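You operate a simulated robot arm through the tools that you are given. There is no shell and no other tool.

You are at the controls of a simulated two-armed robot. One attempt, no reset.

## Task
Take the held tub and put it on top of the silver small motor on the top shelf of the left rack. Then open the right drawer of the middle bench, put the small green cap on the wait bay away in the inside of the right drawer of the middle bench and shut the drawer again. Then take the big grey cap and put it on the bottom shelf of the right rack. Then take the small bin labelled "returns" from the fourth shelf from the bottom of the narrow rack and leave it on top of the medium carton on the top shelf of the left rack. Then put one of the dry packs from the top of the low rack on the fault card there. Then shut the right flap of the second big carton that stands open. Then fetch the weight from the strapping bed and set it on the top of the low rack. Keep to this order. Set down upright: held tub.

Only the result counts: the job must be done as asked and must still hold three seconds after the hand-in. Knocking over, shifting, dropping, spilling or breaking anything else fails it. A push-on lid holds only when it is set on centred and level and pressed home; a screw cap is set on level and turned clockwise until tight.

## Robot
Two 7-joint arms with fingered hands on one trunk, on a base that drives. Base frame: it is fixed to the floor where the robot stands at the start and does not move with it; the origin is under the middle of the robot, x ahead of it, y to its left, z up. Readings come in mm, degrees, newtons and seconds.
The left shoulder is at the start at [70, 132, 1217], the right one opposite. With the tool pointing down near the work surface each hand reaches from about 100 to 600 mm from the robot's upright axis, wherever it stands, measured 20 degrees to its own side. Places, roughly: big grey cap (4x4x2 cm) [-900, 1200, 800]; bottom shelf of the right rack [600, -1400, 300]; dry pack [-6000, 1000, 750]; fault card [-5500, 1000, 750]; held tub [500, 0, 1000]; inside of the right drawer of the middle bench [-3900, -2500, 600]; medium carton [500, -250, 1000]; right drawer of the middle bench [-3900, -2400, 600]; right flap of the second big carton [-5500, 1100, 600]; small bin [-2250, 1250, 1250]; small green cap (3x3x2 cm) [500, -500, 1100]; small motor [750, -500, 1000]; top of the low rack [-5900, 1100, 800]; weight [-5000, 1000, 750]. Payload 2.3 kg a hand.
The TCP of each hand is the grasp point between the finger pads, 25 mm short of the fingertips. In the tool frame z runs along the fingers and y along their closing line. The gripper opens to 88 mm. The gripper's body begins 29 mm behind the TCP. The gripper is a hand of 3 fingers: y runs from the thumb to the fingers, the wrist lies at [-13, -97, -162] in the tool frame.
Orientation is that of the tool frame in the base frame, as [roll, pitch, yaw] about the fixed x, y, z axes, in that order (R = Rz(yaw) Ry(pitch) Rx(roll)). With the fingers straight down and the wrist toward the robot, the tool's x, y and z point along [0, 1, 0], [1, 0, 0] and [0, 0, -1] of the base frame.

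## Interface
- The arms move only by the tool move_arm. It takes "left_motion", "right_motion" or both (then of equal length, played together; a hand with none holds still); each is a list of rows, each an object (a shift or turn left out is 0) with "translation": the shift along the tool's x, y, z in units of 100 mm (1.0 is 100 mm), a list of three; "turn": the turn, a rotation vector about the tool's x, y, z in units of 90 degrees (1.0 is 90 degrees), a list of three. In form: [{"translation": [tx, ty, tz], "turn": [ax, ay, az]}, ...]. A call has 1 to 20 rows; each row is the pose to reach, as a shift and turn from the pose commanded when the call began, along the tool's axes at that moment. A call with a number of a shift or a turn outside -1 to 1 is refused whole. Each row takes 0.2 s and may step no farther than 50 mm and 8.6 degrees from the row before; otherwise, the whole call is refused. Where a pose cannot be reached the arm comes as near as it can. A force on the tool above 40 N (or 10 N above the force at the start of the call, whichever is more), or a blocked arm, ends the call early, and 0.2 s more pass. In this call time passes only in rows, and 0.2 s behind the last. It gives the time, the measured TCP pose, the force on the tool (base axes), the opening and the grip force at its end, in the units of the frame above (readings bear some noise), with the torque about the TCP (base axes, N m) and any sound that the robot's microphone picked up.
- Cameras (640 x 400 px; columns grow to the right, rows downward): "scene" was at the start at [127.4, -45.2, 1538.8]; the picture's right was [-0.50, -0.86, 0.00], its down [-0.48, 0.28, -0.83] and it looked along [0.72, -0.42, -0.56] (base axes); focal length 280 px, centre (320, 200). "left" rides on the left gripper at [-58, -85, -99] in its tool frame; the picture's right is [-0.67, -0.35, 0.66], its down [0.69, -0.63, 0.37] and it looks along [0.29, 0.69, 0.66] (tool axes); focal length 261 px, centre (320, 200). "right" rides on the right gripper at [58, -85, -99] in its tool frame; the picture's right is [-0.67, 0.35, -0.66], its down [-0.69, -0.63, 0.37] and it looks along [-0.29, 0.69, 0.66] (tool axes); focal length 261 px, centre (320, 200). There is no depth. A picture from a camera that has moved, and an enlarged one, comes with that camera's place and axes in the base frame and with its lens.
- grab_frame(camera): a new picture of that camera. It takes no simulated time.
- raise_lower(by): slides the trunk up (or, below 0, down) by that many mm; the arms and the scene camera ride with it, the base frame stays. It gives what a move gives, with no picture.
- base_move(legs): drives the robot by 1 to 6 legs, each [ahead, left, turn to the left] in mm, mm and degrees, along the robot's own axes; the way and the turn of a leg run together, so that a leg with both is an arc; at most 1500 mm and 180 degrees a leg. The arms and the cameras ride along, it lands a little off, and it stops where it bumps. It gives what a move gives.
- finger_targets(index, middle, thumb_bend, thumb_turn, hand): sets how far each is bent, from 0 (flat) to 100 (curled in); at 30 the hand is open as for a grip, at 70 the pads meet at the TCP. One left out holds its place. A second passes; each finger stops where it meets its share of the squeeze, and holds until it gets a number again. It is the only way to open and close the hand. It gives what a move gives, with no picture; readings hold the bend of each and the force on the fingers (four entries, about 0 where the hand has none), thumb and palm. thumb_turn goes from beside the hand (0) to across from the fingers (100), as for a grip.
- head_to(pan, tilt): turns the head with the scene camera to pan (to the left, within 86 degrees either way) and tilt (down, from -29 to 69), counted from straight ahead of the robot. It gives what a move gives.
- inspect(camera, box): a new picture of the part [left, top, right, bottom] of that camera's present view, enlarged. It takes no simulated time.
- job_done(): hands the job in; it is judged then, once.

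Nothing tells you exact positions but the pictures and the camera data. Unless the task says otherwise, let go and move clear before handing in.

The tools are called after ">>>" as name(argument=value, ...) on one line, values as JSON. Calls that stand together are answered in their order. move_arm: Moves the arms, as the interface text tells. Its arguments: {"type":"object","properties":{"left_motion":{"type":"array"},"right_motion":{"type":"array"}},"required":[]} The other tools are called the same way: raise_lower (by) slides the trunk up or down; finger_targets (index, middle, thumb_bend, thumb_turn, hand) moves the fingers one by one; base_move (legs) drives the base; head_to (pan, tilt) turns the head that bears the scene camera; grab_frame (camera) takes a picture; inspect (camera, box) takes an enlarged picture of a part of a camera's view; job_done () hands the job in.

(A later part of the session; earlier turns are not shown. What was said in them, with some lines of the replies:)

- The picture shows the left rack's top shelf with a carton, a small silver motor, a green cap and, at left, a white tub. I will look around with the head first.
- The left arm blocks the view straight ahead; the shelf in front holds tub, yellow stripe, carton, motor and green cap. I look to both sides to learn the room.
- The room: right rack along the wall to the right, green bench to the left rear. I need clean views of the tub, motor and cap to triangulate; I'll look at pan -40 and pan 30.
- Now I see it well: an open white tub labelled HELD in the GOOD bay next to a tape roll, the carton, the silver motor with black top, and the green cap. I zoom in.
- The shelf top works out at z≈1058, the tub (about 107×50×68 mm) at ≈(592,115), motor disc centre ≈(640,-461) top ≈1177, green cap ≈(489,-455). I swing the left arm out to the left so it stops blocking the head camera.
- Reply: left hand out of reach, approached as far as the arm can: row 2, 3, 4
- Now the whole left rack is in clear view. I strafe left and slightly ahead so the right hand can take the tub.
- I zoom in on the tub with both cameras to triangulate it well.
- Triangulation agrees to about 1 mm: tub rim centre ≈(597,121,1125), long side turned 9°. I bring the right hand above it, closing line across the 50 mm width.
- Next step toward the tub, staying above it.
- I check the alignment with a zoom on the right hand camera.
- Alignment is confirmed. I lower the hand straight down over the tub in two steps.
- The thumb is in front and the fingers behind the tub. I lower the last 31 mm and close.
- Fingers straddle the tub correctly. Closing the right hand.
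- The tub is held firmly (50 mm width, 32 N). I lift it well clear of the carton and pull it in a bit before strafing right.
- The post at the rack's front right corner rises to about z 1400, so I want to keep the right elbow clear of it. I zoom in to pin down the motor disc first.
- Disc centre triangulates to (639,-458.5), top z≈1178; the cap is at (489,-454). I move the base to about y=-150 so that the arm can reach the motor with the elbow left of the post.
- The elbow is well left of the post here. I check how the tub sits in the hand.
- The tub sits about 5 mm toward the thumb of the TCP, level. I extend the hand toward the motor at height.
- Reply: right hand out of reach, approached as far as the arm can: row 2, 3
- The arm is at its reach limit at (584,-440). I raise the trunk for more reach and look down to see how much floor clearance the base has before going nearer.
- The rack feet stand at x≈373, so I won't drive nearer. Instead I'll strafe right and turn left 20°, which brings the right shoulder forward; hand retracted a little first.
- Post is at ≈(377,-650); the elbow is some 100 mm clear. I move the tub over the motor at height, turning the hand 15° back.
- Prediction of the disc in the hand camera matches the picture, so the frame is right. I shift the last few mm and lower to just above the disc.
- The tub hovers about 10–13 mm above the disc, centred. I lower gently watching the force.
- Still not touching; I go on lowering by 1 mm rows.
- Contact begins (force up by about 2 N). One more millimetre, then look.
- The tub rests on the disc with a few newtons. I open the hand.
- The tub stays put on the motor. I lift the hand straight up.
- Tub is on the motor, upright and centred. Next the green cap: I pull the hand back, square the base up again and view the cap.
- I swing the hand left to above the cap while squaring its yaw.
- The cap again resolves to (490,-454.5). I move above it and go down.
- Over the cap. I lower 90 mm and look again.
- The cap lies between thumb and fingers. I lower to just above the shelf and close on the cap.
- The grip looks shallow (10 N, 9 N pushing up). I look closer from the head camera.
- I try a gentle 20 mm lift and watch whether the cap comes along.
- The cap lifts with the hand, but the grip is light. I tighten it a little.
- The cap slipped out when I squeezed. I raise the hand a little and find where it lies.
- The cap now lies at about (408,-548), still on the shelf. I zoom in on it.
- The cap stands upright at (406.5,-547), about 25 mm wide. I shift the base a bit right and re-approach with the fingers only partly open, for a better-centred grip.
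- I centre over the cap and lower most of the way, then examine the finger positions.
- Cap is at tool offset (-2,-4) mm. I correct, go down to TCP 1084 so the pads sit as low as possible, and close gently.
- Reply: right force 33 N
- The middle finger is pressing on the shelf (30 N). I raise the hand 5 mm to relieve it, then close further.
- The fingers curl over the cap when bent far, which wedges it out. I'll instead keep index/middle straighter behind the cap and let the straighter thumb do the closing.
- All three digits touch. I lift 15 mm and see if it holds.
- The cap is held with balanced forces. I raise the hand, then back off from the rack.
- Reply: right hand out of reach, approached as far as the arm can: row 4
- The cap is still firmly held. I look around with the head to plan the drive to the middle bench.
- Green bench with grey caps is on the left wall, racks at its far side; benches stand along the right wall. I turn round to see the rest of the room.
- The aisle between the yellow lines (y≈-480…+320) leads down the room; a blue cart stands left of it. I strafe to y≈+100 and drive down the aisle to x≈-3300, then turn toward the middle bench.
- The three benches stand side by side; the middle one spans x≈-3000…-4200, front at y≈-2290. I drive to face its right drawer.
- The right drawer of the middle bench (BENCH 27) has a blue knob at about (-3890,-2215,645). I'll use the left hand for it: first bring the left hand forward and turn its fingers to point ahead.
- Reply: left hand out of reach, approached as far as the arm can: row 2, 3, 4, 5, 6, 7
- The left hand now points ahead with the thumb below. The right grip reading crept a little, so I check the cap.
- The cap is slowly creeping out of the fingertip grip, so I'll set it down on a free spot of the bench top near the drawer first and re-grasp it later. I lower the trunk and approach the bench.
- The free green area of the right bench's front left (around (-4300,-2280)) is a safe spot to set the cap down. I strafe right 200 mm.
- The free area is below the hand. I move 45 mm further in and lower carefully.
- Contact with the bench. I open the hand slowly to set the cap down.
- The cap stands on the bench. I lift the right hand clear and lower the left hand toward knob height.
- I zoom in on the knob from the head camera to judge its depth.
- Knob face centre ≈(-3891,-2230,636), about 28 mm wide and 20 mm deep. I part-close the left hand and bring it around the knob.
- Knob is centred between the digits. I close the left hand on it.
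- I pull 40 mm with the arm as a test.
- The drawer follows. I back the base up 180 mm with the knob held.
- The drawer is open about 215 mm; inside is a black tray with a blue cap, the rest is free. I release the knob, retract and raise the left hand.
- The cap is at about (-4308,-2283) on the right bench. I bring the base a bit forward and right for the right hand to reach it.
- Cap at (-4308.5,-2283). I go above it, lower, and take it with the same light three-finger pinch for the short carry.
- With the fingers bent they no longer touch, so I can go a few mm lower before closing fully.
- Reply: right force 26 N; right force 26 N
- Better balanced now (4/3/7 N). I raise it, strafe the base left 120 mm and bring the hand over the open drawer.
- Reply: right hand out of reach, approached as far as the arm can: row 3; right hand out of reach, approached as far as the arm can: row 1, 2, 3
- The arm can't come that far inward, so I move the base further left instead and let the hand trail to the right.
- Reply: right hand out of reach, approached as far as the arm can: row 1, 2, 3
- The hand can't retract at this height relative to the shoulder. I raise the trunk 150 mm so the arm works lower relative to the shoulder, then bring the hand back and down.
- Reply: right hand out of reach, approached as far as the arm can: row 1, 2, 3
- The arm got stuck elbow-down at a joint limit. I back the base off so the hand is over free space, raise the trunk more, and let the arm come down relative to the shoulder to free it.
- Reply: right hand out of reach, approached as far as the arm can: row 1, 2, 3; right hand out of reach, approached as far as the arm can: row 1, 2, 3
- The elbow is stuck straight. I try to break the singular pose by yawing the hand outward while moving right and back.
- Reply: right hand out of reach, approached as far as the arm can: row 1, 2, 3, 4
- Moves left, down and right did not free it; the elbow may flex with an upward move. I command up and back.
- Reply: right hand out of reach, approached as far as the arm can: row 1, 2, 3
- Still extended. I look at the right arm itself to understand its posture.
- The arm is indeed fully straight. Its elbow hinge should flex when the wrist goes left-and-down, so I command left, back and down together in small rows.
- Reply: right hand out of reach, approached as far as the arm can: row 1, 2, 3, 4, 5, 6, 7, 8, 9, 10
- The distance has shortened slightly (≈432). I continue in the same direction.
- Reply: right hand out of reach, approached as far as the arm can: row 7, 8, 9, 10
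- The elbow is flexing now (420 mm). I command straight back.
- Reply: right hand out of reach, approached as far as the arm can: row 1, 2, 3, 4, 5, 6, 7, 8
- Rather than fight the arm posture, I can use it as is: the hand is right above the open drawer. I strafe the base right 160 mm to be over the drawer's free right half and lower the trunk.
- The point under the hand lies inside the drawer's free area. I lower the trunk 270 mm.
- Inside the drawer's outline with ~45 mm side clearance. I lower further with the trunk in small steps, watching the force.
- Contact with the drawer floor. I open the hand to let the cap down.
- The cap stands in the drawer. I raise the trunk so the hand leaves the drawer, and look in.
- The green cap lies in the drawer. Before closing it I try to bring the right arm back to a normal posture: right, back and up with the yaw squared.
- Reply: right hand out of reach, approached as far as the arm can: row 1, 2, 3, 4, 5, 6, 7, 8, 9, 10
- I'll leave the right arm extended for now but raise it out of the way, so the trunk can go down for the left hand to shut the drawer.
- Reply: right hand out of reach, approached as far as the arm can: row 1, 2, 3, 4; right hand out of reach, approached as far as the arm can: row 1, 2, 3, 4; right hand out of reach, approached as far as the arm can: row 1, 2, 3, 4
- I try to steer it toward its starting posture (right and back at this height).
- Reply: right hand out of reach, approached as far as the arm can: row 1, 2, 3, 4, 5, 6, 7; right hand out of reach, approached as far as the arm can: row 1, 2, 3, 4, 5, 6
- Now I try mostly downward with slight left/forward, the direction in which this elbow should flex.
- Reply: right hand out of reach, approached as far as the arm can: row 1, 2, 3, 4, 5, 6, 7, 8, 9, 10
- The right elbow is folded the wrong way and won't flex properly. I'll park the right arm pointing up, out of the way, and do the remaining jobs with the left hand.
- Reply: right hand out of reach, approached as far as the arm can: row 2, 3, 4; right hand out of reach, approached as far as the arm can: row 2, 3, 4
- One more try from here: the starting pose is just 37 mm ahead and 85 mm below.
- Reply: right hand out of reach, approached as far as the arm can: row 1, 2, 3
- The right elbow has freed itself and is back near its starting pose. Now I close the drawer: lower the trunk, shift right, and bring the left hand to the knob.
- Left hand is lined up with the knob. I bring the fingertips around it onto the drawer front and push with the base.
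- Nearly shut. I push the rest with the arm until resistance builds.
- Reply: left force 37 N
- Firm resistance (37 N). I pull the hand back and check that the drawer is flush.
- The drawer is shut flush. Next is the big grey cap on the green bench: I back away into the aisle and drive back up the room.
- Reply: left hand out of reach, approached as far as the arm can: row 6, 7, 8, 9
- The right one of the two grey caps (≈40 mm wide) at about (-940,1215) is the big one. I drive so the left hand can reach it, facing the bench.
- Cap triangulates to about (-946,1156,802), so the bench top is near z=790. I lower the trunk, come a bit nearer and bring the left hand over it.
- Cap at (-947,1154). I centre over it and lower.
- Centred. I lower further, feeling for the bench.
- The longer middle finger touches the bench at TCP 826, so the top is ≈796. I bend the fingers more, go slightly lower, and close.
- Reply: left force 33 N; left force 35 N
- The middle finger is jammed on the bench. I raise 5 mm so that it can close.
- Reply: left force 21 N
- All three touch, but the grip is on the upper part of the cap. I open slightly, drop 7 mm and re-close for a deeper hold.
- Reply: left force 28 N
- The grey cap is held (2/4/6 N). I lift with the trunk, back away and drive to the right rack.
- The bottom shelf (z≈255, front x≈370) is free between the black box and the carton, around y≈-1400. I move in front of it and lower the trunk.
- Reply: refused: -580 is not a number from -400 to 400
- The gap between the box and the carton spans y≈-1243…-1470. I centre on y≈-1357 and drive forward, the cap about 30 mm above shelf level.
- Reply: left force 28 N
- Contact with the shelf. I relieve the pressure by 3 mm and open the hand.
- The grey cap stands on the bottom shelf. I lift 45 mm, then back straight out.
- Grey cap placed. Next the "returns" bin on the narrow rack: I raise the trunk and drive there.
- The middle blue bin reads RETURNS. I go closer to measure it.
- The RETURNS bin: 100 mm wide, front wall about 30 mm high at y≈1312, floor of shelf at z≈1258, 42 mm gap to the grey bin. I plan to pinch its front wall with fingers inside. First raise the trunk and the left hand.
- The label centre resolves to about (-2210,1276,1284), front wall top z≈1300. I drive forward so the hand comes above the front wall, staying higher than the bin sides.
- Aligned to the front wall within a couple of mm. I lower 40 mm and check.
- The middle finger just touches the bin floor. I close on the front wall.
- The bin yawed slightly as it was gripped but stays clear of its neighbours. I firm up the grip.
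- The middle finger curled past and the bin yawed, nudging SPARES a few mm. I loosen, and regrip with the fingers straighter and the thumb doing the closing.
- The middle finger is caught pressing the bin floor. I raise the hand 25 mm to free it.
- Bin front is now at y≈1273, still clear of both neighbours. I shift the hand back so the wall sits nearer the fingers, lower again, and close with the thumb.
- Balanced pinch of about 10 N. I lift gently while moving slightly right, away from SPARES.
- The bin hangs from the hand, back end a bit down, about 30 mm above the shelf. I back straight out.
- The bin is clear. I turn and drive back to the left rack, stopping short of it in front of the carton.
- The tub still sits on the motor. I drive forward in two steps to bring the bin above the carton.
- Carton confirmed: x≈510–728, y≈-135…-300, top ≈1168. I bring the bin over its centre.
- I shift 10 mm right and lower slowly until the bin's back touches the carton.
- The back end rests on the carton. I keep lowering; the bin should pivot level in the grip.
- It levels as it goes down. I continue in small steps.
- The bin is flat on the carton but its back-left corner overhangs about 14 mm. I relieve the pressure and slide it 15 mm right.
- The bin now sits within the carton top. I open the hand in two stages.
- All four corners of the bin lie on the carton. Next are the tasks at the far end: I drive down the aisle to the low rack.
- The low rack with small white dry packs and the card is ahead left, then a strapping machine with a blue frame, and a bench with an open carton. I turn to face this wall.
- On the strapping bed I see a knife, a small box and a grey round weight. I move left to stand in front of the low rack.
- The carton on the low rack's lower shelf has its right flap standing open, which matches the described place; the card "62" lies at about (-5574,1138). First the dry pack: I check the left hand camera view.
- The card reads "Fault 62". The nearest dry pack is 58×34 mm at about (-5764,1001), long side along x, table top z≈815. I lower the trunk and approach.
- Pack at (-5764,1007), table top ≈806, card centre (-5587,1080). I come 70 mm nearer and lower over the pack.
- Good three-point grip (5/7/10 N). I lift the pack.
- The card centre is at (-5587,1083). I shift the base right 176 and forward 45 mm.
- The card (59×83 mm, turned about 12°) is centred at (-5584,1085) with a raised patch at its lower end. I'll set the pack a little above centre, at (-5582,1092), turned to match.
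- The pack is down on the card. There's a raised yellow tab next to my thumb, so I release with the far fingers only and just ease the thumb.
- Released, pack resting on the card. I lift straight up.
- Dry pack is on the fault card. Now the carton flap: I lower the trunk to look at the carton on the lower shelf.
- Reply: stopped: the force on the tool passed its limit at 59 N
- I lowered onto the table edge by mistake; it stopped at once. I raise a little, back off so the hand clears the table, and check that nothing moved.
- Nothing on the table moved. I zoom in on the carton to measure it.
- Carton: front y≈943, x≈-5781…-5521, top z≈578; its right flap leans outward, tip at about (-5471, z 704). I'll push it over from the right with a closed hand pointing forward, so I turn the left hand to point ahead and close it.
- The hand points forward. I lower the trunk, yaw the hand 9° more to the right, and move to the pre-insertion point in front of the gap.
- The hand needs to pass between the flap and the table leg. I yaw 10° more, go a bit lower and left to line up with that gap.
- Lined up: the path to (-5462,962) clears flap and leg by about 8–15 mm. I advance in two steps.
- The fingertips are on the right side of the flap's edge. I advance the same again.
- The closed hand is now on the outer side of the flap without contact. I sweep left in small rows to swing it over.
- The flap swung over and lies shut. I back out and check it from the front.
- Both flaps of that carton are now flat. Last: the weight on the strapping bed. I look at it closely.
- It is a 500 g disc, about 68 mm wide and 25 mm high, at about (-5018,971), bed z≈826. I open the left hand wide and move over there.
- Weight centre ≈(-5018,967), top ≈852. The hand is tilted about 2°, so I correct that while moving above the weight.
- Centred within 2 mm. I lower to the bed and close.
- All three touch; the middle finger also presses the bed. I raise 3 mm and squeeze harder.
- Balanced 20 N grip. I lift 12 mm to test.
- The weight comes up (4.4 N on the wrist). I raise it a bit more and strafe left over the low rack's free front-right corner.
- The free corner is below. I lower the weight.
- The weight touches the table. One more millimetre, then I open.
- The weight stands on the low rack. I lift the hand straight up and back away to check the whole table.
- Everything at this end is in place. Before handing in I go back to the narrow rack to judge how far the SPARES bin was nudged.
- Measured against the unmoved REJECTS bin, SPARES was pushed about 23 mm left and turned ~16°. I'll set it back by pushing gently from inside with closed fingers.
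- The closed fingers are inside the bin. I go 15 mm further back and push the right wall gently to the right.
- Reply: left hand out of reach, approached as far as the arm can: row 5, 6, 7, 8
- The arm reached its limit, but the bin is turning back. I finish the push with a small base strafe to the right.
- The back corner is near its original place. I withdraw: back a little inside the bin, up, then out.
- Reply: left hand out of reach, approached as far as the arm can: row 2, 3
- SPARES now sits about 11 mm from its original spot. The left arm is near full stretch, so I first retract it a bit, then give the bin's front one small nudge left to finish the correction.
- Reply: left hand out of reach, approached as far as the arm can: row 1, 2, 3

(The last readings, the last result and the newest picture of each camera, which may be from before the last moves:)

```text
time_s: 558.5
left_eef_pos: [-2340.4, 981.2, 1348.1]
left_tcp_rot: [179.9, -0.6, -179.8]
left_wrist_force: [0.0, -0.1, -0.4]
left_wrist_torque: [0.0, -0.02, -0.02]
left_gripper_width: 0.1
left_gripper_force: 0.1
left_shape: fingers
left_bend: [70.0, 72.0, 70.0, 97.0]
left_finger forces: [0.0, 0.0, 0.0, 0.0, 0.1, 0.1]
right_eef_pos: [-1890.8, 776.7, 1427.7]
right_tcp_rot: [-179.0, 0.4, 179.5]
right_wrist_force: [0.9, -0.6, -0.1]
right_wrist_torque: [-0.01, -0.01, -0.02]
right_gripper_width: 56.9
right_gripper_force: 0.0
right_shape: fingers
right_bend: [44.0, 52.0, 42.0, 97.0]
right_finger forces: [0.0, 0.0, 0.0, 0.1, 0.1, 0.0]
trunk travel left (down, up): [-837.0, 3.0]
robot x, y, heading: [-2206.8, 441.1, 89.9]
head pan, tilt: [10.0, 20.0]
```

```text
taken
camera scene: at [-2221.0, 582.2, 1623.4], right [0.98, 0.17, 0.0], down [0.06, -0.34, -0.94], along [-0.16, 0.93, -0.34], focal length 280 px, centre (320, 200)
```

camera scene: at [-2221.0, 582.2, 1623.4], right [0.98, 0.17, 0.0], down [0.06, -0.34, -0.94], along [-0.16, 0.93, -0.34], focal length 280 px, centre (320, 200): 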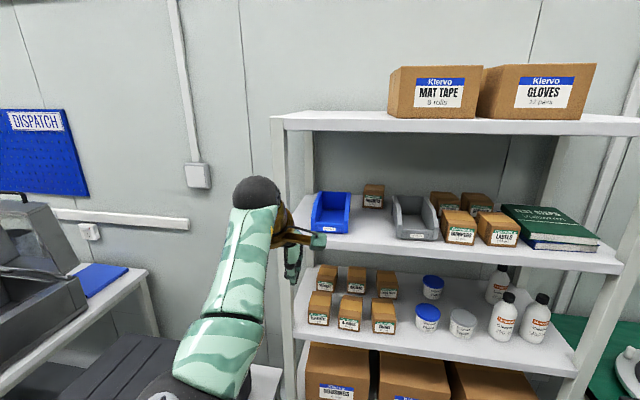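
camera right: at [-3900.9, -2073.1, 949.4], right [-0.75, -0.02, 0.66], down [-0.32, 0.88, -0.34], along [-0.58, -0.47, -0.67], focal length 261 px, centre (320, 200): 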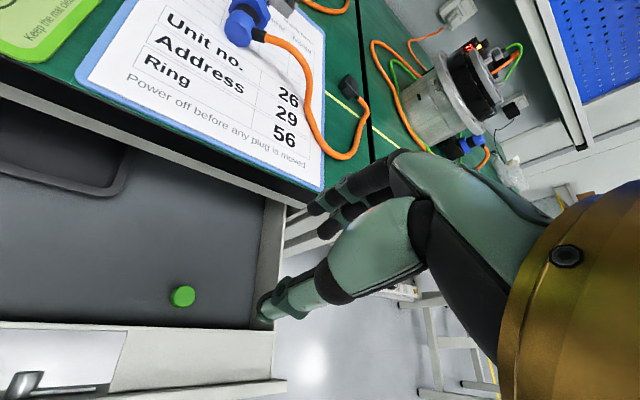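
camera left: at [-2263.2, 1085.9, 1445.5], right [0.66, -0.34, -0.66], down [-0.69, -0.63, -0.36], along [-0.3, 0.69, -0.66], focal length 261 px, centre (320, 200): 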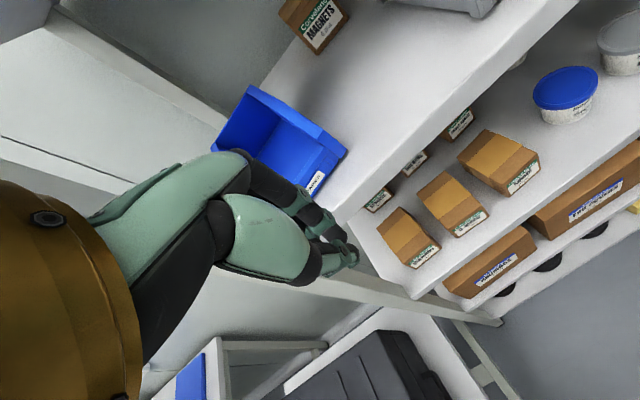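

The arm is free again. I go in once more, lower near the bin's front, and nudge the front left with the base.

>>> base_move(legs=[[200, -12, 0]])

>>> base_move(legs=[[146, 0, 0]])

>>> inspect(camera="left", box=[180, 70, 440, 330])

>>> inspect(camera="scene", box=[220, 160, 420, 320])

```text
time_s: 560.1
left_eef_pos: [-2327.6, 1175.1, 1350.8]
left_tcp_rot: [179.7, -0.6, -179.8]
left_wrist_force: [-0.5, 0.1, -0.1]
left_wrist_torque: [-0.03, 0.0, -0.01]
left_gripper_width: 0.0
left_gripper_force: 0.0
left_shape: fingers
left_bend: [70.0, 72.0, 70.0, 97.0]
left_finger forces: [0.0, 0.1, 0.1, 0.0, 0.0, 0.0]
right_eef_pos: [-1878.5, 969.4, 1429.4]
right_tcp_rot: [-179.0, 0.5, 179.4]
right_wrist_force: [0.7, -0.9, -0.1]
right_wrist_torque: [0.01, -0.01, 0.02]
right_gripper_width: 57.0
right_gripper_force: 0.0
right_shape: fingers
right_bend: [44.0, 52.0, 42.0, 97.0]
right_finger forces: [0.1, 0.0, 0.0, 0.0, 0.0, 0.0]
trunk travel left (down, up): [-837.0, 3.0]
robot x, y, heading: [-2193.8, 639.1, 90.1]
head pan, tilt: [10.0, 20.0]
```

```text
time_s: 561.5
left_eef_pos: [-2328.0, 1319.2, 1350.3]
left_tcp_rot: [179.7, -0.6, -179.7]
left_wrist_force: [-0.2, 0.4, 1.2]
left_wrist_torque: [0.01, -0.01, -0.02]
left_gripper_width: 0.1
left_gripper_force: 0.1
left_shape: fingers
left_bend: [70.0, 72.0, 70.0, 97.0]
left_finger forces: [0.0, 0.1, 0.0, 0.0, 0.0, 0.0]
right_eef_pos: [-1878.0, 1113.7, 1429.2]
right_tcp_rot: [-179.2, 0.5, 179.5]
right_wrist_force: [-0.2, -0.6, -0.2]
right_wrist_torque: [0.03, -0.01, 0.0]
right_gripper_width: 56.8
right_gripper_force: 0.0
right_shape: fingers
right_bend: [44.0, 52.0, 42.0, 97.0]
right_finger forces: [0.1, 0.0, 0.1, 0.0, 0.1, 0.0]
trunk travel left (down, up): [-837.0, 3.0]
robot x, y, heading: [-2190.2, 785.6, 89.7]
head pan, tilt: [10.0, 20.0]
```

```text
1.54 times, centred on (310, 200) of left
camera zoom: at [-2269.6, 1233.9, 1448.4], right [0.66, -0.34, -0.66], down [-0.69, -0.63, -0.36], along [-0.29, 0.7, -0.65], focal length 401 px, centre (335, 200)
```

zoom: 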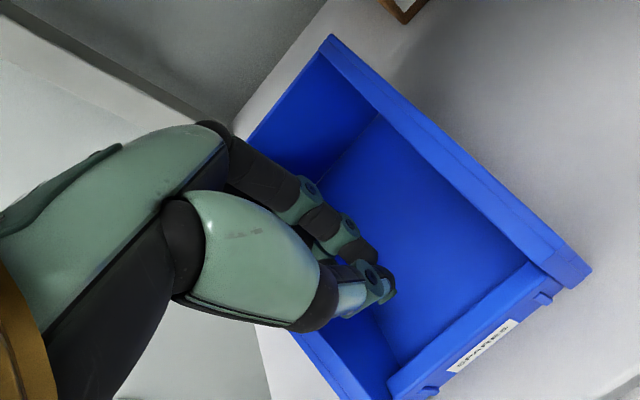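

```text
2.50 times, centred on (320, 240) of scene
camera zoom: at [-2208.2, 920.0, 1624.0], right [0.98, 0.17, 0.0], down [0.06, -0.33, -0.94], along [-0.16, 0.93, -0.34], focal length 700 px, centre (320, 100)
```

zoom: 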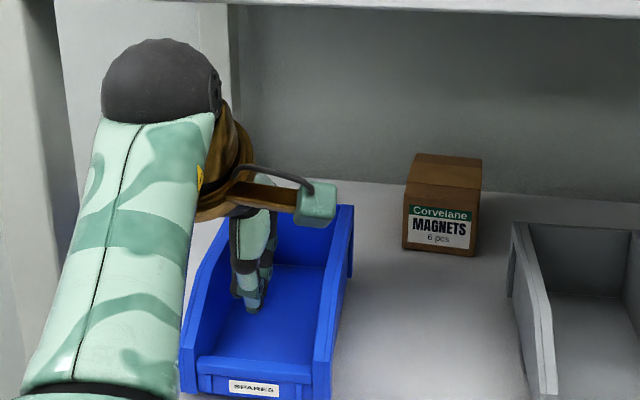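

>>> move_arm(left_motion=[{"translation": [-0.04, 0, 0.13]}, {"translation": [-0.04, 0, 0.26]}, {"translation": [-0.04, 0, 0.4]}])

>>> inspect(camera="left", box=[180, 70, 440, 330])

>>> inspect(camera="scene", box=[220, 180, 420, 340])

```text
time_s: 562.3
left_eef_pos: [-2326.4, 1326.4, 1307.5]
left_tcp_rot: [-180.0, -0.5, -179.7]
left_wrist_force: [0.0, 0.4, -0.2]
left_wrist_torque: [-0.04, -0.02, 0.0]
left_gripper_width: 0.0
left_gripper_force: 0.1
left_shape: fingers
left_bend: [70.0, 72.0, 70.0, 97.0]
left_finger forces: [0.1, 0.0, 0.0, 0.0, 0.1, 0.0]
right_eef_pos: [-1877.8, 1118.5, 1428.4]
right_tcp_rot: [-178.9, 0.6, 179.5]
right_wrist_force: [-0.5, 0.7, 0.2]
right_wrist_torque: [-0.02, 0.01, 0.02]
right_gripper_width: 56.7
right_gripper_force: 0.0
right_shape: fingers
right_bend: [44.0, 52.0, 42.0, 97.0]
right_finger forces: [0.0, 0.0, 0.0, 0.0, 0.0, 0.0]
trunk travel left (down, up): [-837.0, 3.0]
robot x, y, heading: [-2194.3, 786.0, 90.3]
head pan, tilt: [10.0, 20.0]
```

```text
1.54 times, centred on (310, 200) of left
camera zoom: at [-2267.5, 1239.5, 1405.6], right [0.66, -0.34, -0.66], down [-0.69, -0.63, -0.36], along [-0.3, 0.69, -0.66], focal length 401 px, centre (335, 200)
```

zoom: 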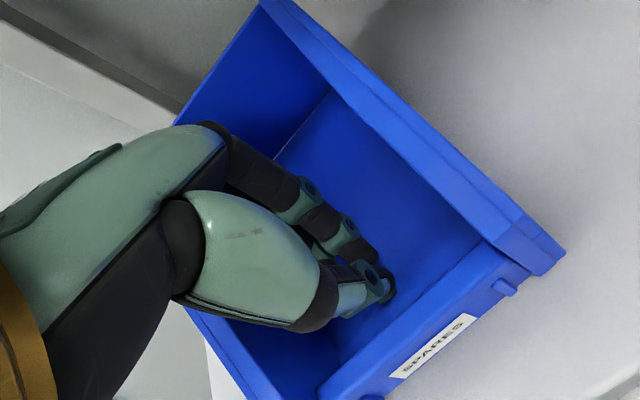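

```text
2.50 times, centred on (320, 260) of scene
camera zoom: at [-2208.9, 926.0, 1623.4], right [0.98, 0.17, 0.0], down [0.06, -0.34, -0.94], along [-0.16, 0.93, -0.34], focal length 700 px, centre (320, 50)
```

zoom: 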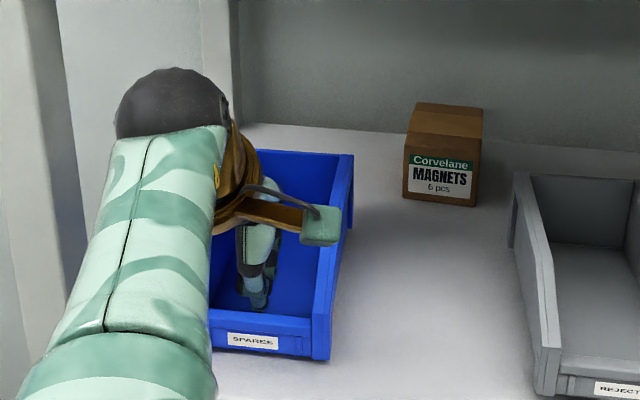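

>>> move_arm(left_motion=[{"translation": [0.06, -0.06, 0]}, {"translation": [0.12, -0.12, 0]}, {"translation": [0.18, -0.12, 0]}, {"translation": [0.22, -0.12, 0]}, {"translation": [0.26, -0.12, 0]}, {"translation": [0.3, -0.12, 0]}, {"translation": [0.33, -0.12, 0]}])

>>> inspect(camera="left", box=[180, 70, 440, 330])

>>> inspect(camera="scene", box=[220, 180, 420, 340])

```text
time_s: 563.9
left_eef_pos: [-2359.9, 1311.9, 1308.7]
left_tcp_rot: [-180.0, -0.4, -179.6]
left_wrist_force: [-0.1, 0.4, 0.1]
left_wrist_torque: [0.03, 0.01, -0.01]
left_gripper_width: 0.0
left_gripper_force: 0.5
left_shape: fingers
left_bend: [70.0, 72.0, 70.0, 97.0]
left_finger forces: [0.0, 0.3, 0.0, 0.1, 0.0, 0.1]
right_eef_pos: [-1877.7, 1119.6, 1427.7]
right_tcp_rot: [-178.9, 0.5, 179.5]
right_wrist_force: [-0.1, 1.0, -0.2]
right_wrist_torque: [0.02, 0.02, 0.01]
right_gripper_width: 57.0
right_gripper_force: 0.0
right_shape: fingers
right_bend: [44.0, 52.0, 42.0, 97.0]
right_finger forces: [0.0, 0.0, 0.0, 0.0, 0.1, 0.0]
trunk travel left (down, up): [-837.0, 3.0]
robot x, y, heading: [-2193.9, 784.5, 89.9]
head pan, tilt: [10.0, 20.0]
```

```text
1.54 times, centred on (310, 200) of left
camera zoom: at [-2300.9, 1227.9, 1406.9], right [0.67, -0.34, -0.66], down [-0.68, -0.63, -0.36], along [-0.3, 0.69, -0.66], focal length 401 px, centre (335, 200)
```

zoom: 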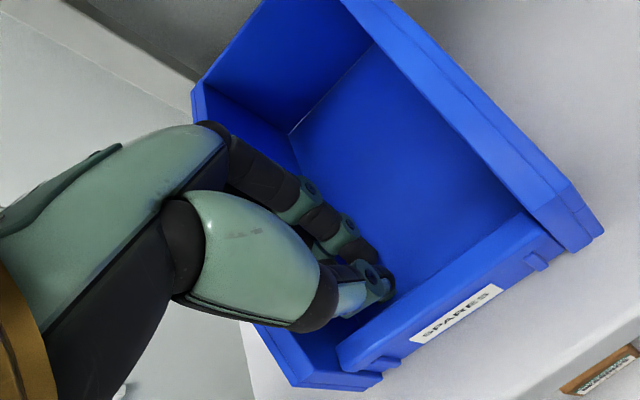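

```text
2.50 times, centred on (320, 260) of scene
camera zoom: at [-2207.9, 926.3, 1623.4], right [0.98, 0.17, 0.0], down [0.06, -0.34, -0.94], along [-0.16, 0.93, -0.34], focal length 700 px, centre (320, 50)
```

zoom: 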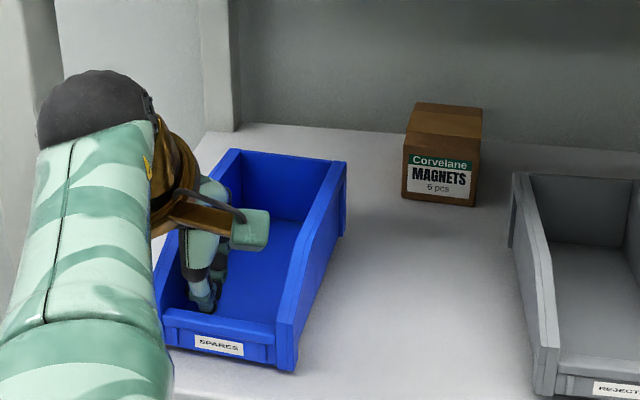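

The bin's centre is now within about 5 mm of its original place. I ease off the wall, raise the hand and back out.

>>> move_arm(left_motion=[{"translation": [-0.08, 0.02, 0]}, {"translation": [-0.08, 0.02, -0.15]}, {"translation": [-0.08, 0.02, -0.3]}, {"translation": [-0.08, 0.02, -0.45]}])

>>> base_move(legs=[[-350, 0, 0]])

>>> inspect(camera="scene", box=[230, 150, 430, 260])

>>> grab_frame(camera="scene")

```text
time_s: 564.9
left_eef_pos: [-2349.1, 1314.2, 1353.2]
left_tcp_rot: [179.9, -0.6, -179.8]
left_wrist_force: [-0.3, -0.2, -0.9]
left_wrist_torque: [-0.01, -0.02, -0.03]
left_gripper_width: 0.0
left_gripper_force: 0.1
left_shape: fingers
left_bend: [70.0, 72.0, 70.0, 97.0]
left_finger forces: [0.0, 0.0, 0.1, 0.1, 0.0, 0.0]
right_eef_pos: [-1879.1, 1120.4, 1429.7]
right_tcp_rot: [-178.9, 0.5, 179.5]
right_wrist_force: [0.2, 0.2, 0.2]
right_wrist_torque: [-0.02, 0.02, -0.01]
right_gripper_width: 56.7
right_gripper_force: 0.0
right_shape: fingers
right_bend: [44.0, 52.0, 42.0, 97.0]
right_finger forces: [0.0, 0.0, 0.1, 0.0, 0.1, 0.0]
trunk travel left (down, up): [-837.0, 3.0]
robot x, y, heading: [-2196.0, 784.3, 89.8]
head pan, tilt: [10.0, 20.0]
```

```text
time_s: 567.1
left_eef_pos: [-2347.9, 970.1, 1351.0]
left_tcp_rot: [-179.8, -0.6, -180.0]
left_wrist_force: [0.0, 0.7, -0.8]
left_wrist_torque: [-0.01, 0.0, 0.0]
left_gripper_width: 0.0
left_gripper_force: 0.1
left_shape: fingers
left_bend: [70.0, 72.0, 70.0, 97.0]
left_finger forces: [0.0, 0.1, 0.0, 0.1, 0.0, 0.0]
right_eef_pos: [-1878.0, 773.5, 1427.3]
right_tcp_rot: [-178.8, 0.5, 179.3]
right_wrist_force: [-0.5, 0.2, 0.0]
right_wrist_torque: [-0.03, 0.03, 0.0]
right_gripper_width: 56.9
right_gripper_force: 0.2
right_shape: fingers
right_bend: [44.0, 52.0, 42.0, 97.0]
right_finger forces: [0.0, 0.1, 0.1, 0.0, 0.0, 0.0]
trunk travel left (down, up): [-837.0, 3.0]
robot x, y, heading: [-2193.2, 435.8, 89.7]
head pan, tilt: [10.0, 20.0]
```

```text
3.20 times, centred on (330, 205) of scene
camera zoom: at [-2208.8, 581.6, 1623.0], right [0.99, 0.17, 0.0], down [0.06, -0.34, -0.94], along [-0.16, 0.93, -0.34], focal length 896 px, centre (288, 184)
```

zoom: 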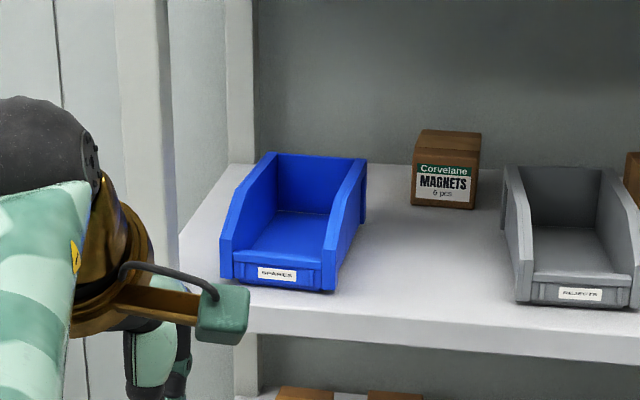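

```text
taken
camera scene: at [-2208.8, 581.6, 1623.0], right [0.99, 0.17, 0.0], down [0.06, -0.34, -0.94], along [-0.16, 0.93, -0.34], focal length 280 px, centre (320, 200)
```

scene: 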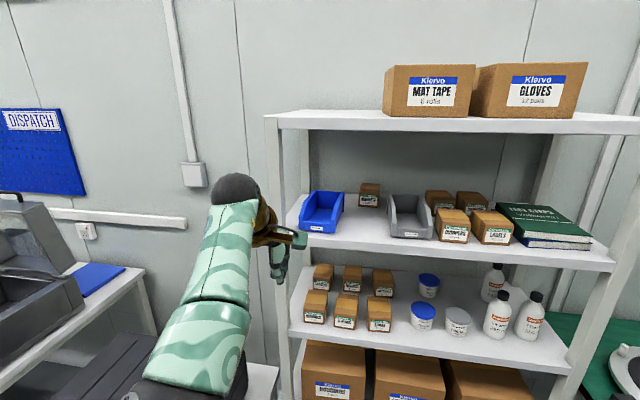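

SPARES is back within roughly 9 mm and its original angle, neighbours untouched. A last look at the left and right racks before handing in.

>>> base_move(legs=[[-330, 0, 0], [0, 0, -90], [1300, 0, 0], [200, -500, 0]])

>>> head_to(pan=-15, tilt=25)

>>> grab_frame(camera="scene")

>>> inspect(camera="scene", box=[160, 120, 400, 280])

```text
time_s: 582.0
left_eef_pos: [-162.2, -251.9, 1352.5]
left_tcp_rot: [179.9, -0.5, 90.0]
left_wrist_force: [0.4, 0.0, 0.3]
left_wrist_torque: [0.03, 0.0, -0.02]
left_gripper_width: 0.1
left_gripper_force: 0.2
left_shape: fingers
left_bend: [70.0, 72.0, 70.0, 97.0]
left_finger forces: [0.1, 0.0, 0.0, 0.0, 0.0, 0.1]
right_eef_pos: [-357.9, -721.7, 1429.5]
right_tcp_rot: [-179.0, 0.5, 89.4]
right_wrist_force: [0.5, 0.1, -0.9]
right_wrist_torque: [0.0, 0.0, 0.0]
right_gripper_width: 56.6
right_gripper_force: 0.1
right_shape: fingers
right_bend: [44.0, 52.0, 42.0, 97.0]
right_finger forces: [0.0, 0.0, 0.0, 0.0, 0.0, 0.0]
trunk travel left (down, up): [-837.0, 3.0]
robot x, y, heading: [-693.2, -406.8, -0.4]
head pan, tilt: [10.0, 20.0]
```

```text
time_s: 582.9
left_eef_pos: [-160.3, -254.0, 1353.3]
left_tcp_rot: [179.9, -0.7, 90.1]
left_wrist_force: [0.2, 0.1, -0.4]
left_wrist_torque: [-0.03, 0.02, 0.02]
left_gripper_width: 0.1
left_gripper_force: 0.0
left_shape: fingers
left_bend: [70.0, 72.0, 70.0, 97.0]
left_finger forces: [0.0, 0.0, 0.0, 0.1, 0.1, 0.0]
right_eef_pos: [-356.4, -725.1, 1428.0]
right_tcp_rot: [-178.9, 0.6, 89.4]
right_wrist_force: [0.3, 0.0, 0.0]
right_wrist_torque: [-0.01, 0.0, 0.0]
right_gripper_width: 56.7
right_gripper_force: 0.0
right_shape: fingers
right_bend: [44.0, 52.0, 42.0, 97.0]
right_finger forces: [0.1, 0.1, 0.1, 0.1, 0.1, 0.0]
trunk travel left (down, up): [-837.0, 3.0]
robot x, y, heading: [-692.2, -407.6, -0.1]
head pan, tilt: [-15.0, 25.0]
```

```text
taken
camera scene: at [-551.6, -433.9, 1615.3], right [-0.26, -0.97, 0.0], down [-0.41, 0.11, -0.91], along [0.87, -0.24, -0.42], focal length 280 px, centre (320, 200)
```

scene: 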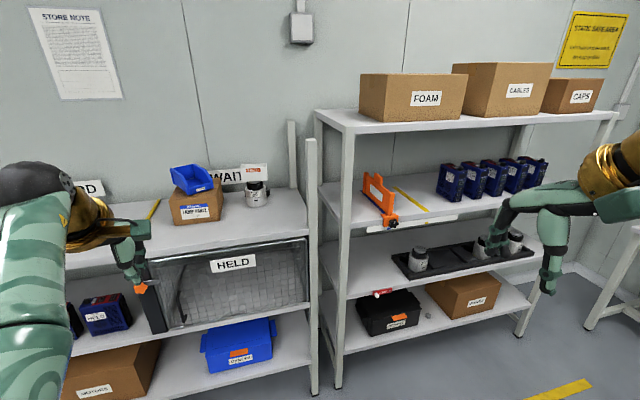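

```text
2.50 times, centred on (280, 200) of scene
camera zoom: at [-551.6, -433.9, 1615.3], right [-0.26, -0.97, 0.0], down [-0.41, 0.11, -0.91], along [0.87, -0.24, -0.42], focal length 700 px, centre (420, 200)
```

zoom: 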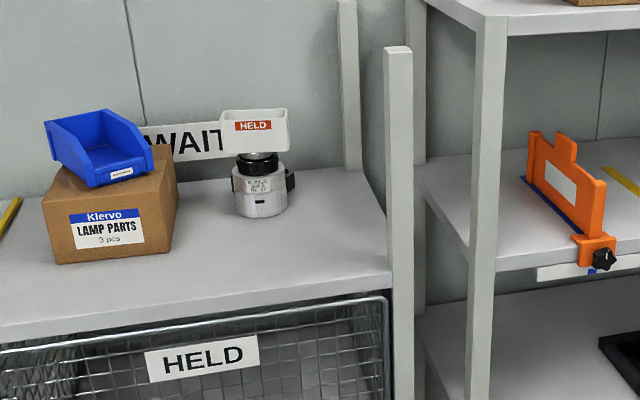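

The tub stands upright on the motor. The RETURNS bin sits on the carton and the grey cap is on the right rack's bottom shelf. The drawer, dry pack, flap and weight were all in place when I last looked. Both hands are free and clear, so I hand in.

>>> job_done()

```text
The job is handed in.
```

I handed in the job with all seven steps done in the order you gave. Nothing came back from the judging, so I can't say whether it passed.

| Step | Result |
|---|---|
| HELD tub | Upright on the silver small motor, left rack top shelf |
| Small green cap | Inside the right drawer of the middle bench; drawer shut flush |
| Big grey cap | On the bottom shelf of the right rack, between the black box and the DRIVES carton |
| RETURNS bin | On the medium carton, left rack, turned about 28° but fully on the carton |
| Dry pack | Lying on fault card 62 |
| Carton flap | Right flap flat on the carton on the low rack's lower shelf; I took this as the second open carton from the position given |
| 500 g weight | On the low rack top, front right corner |

Three things went wrong along the way:

- **SPARES bin:** while gripping RETURNS I pushed its neighbour, SPARES, about 23 mm and turned it about 16°. I nudged it back; by the last pictures it is about 9 mm from its original place with its angle restored. This is the likeliest reason for a fail.
- **Green cap:** it slipped out of the grip once and landed upright about 120 mm away on the same shelf. I also rested it briefly on the neighbouring bench before putting it in the drawer.
- **Low rack:** I once lowered the left hand onto the edge of its top (59 N peak, stopped at once). Nothing on it moved that I could see.
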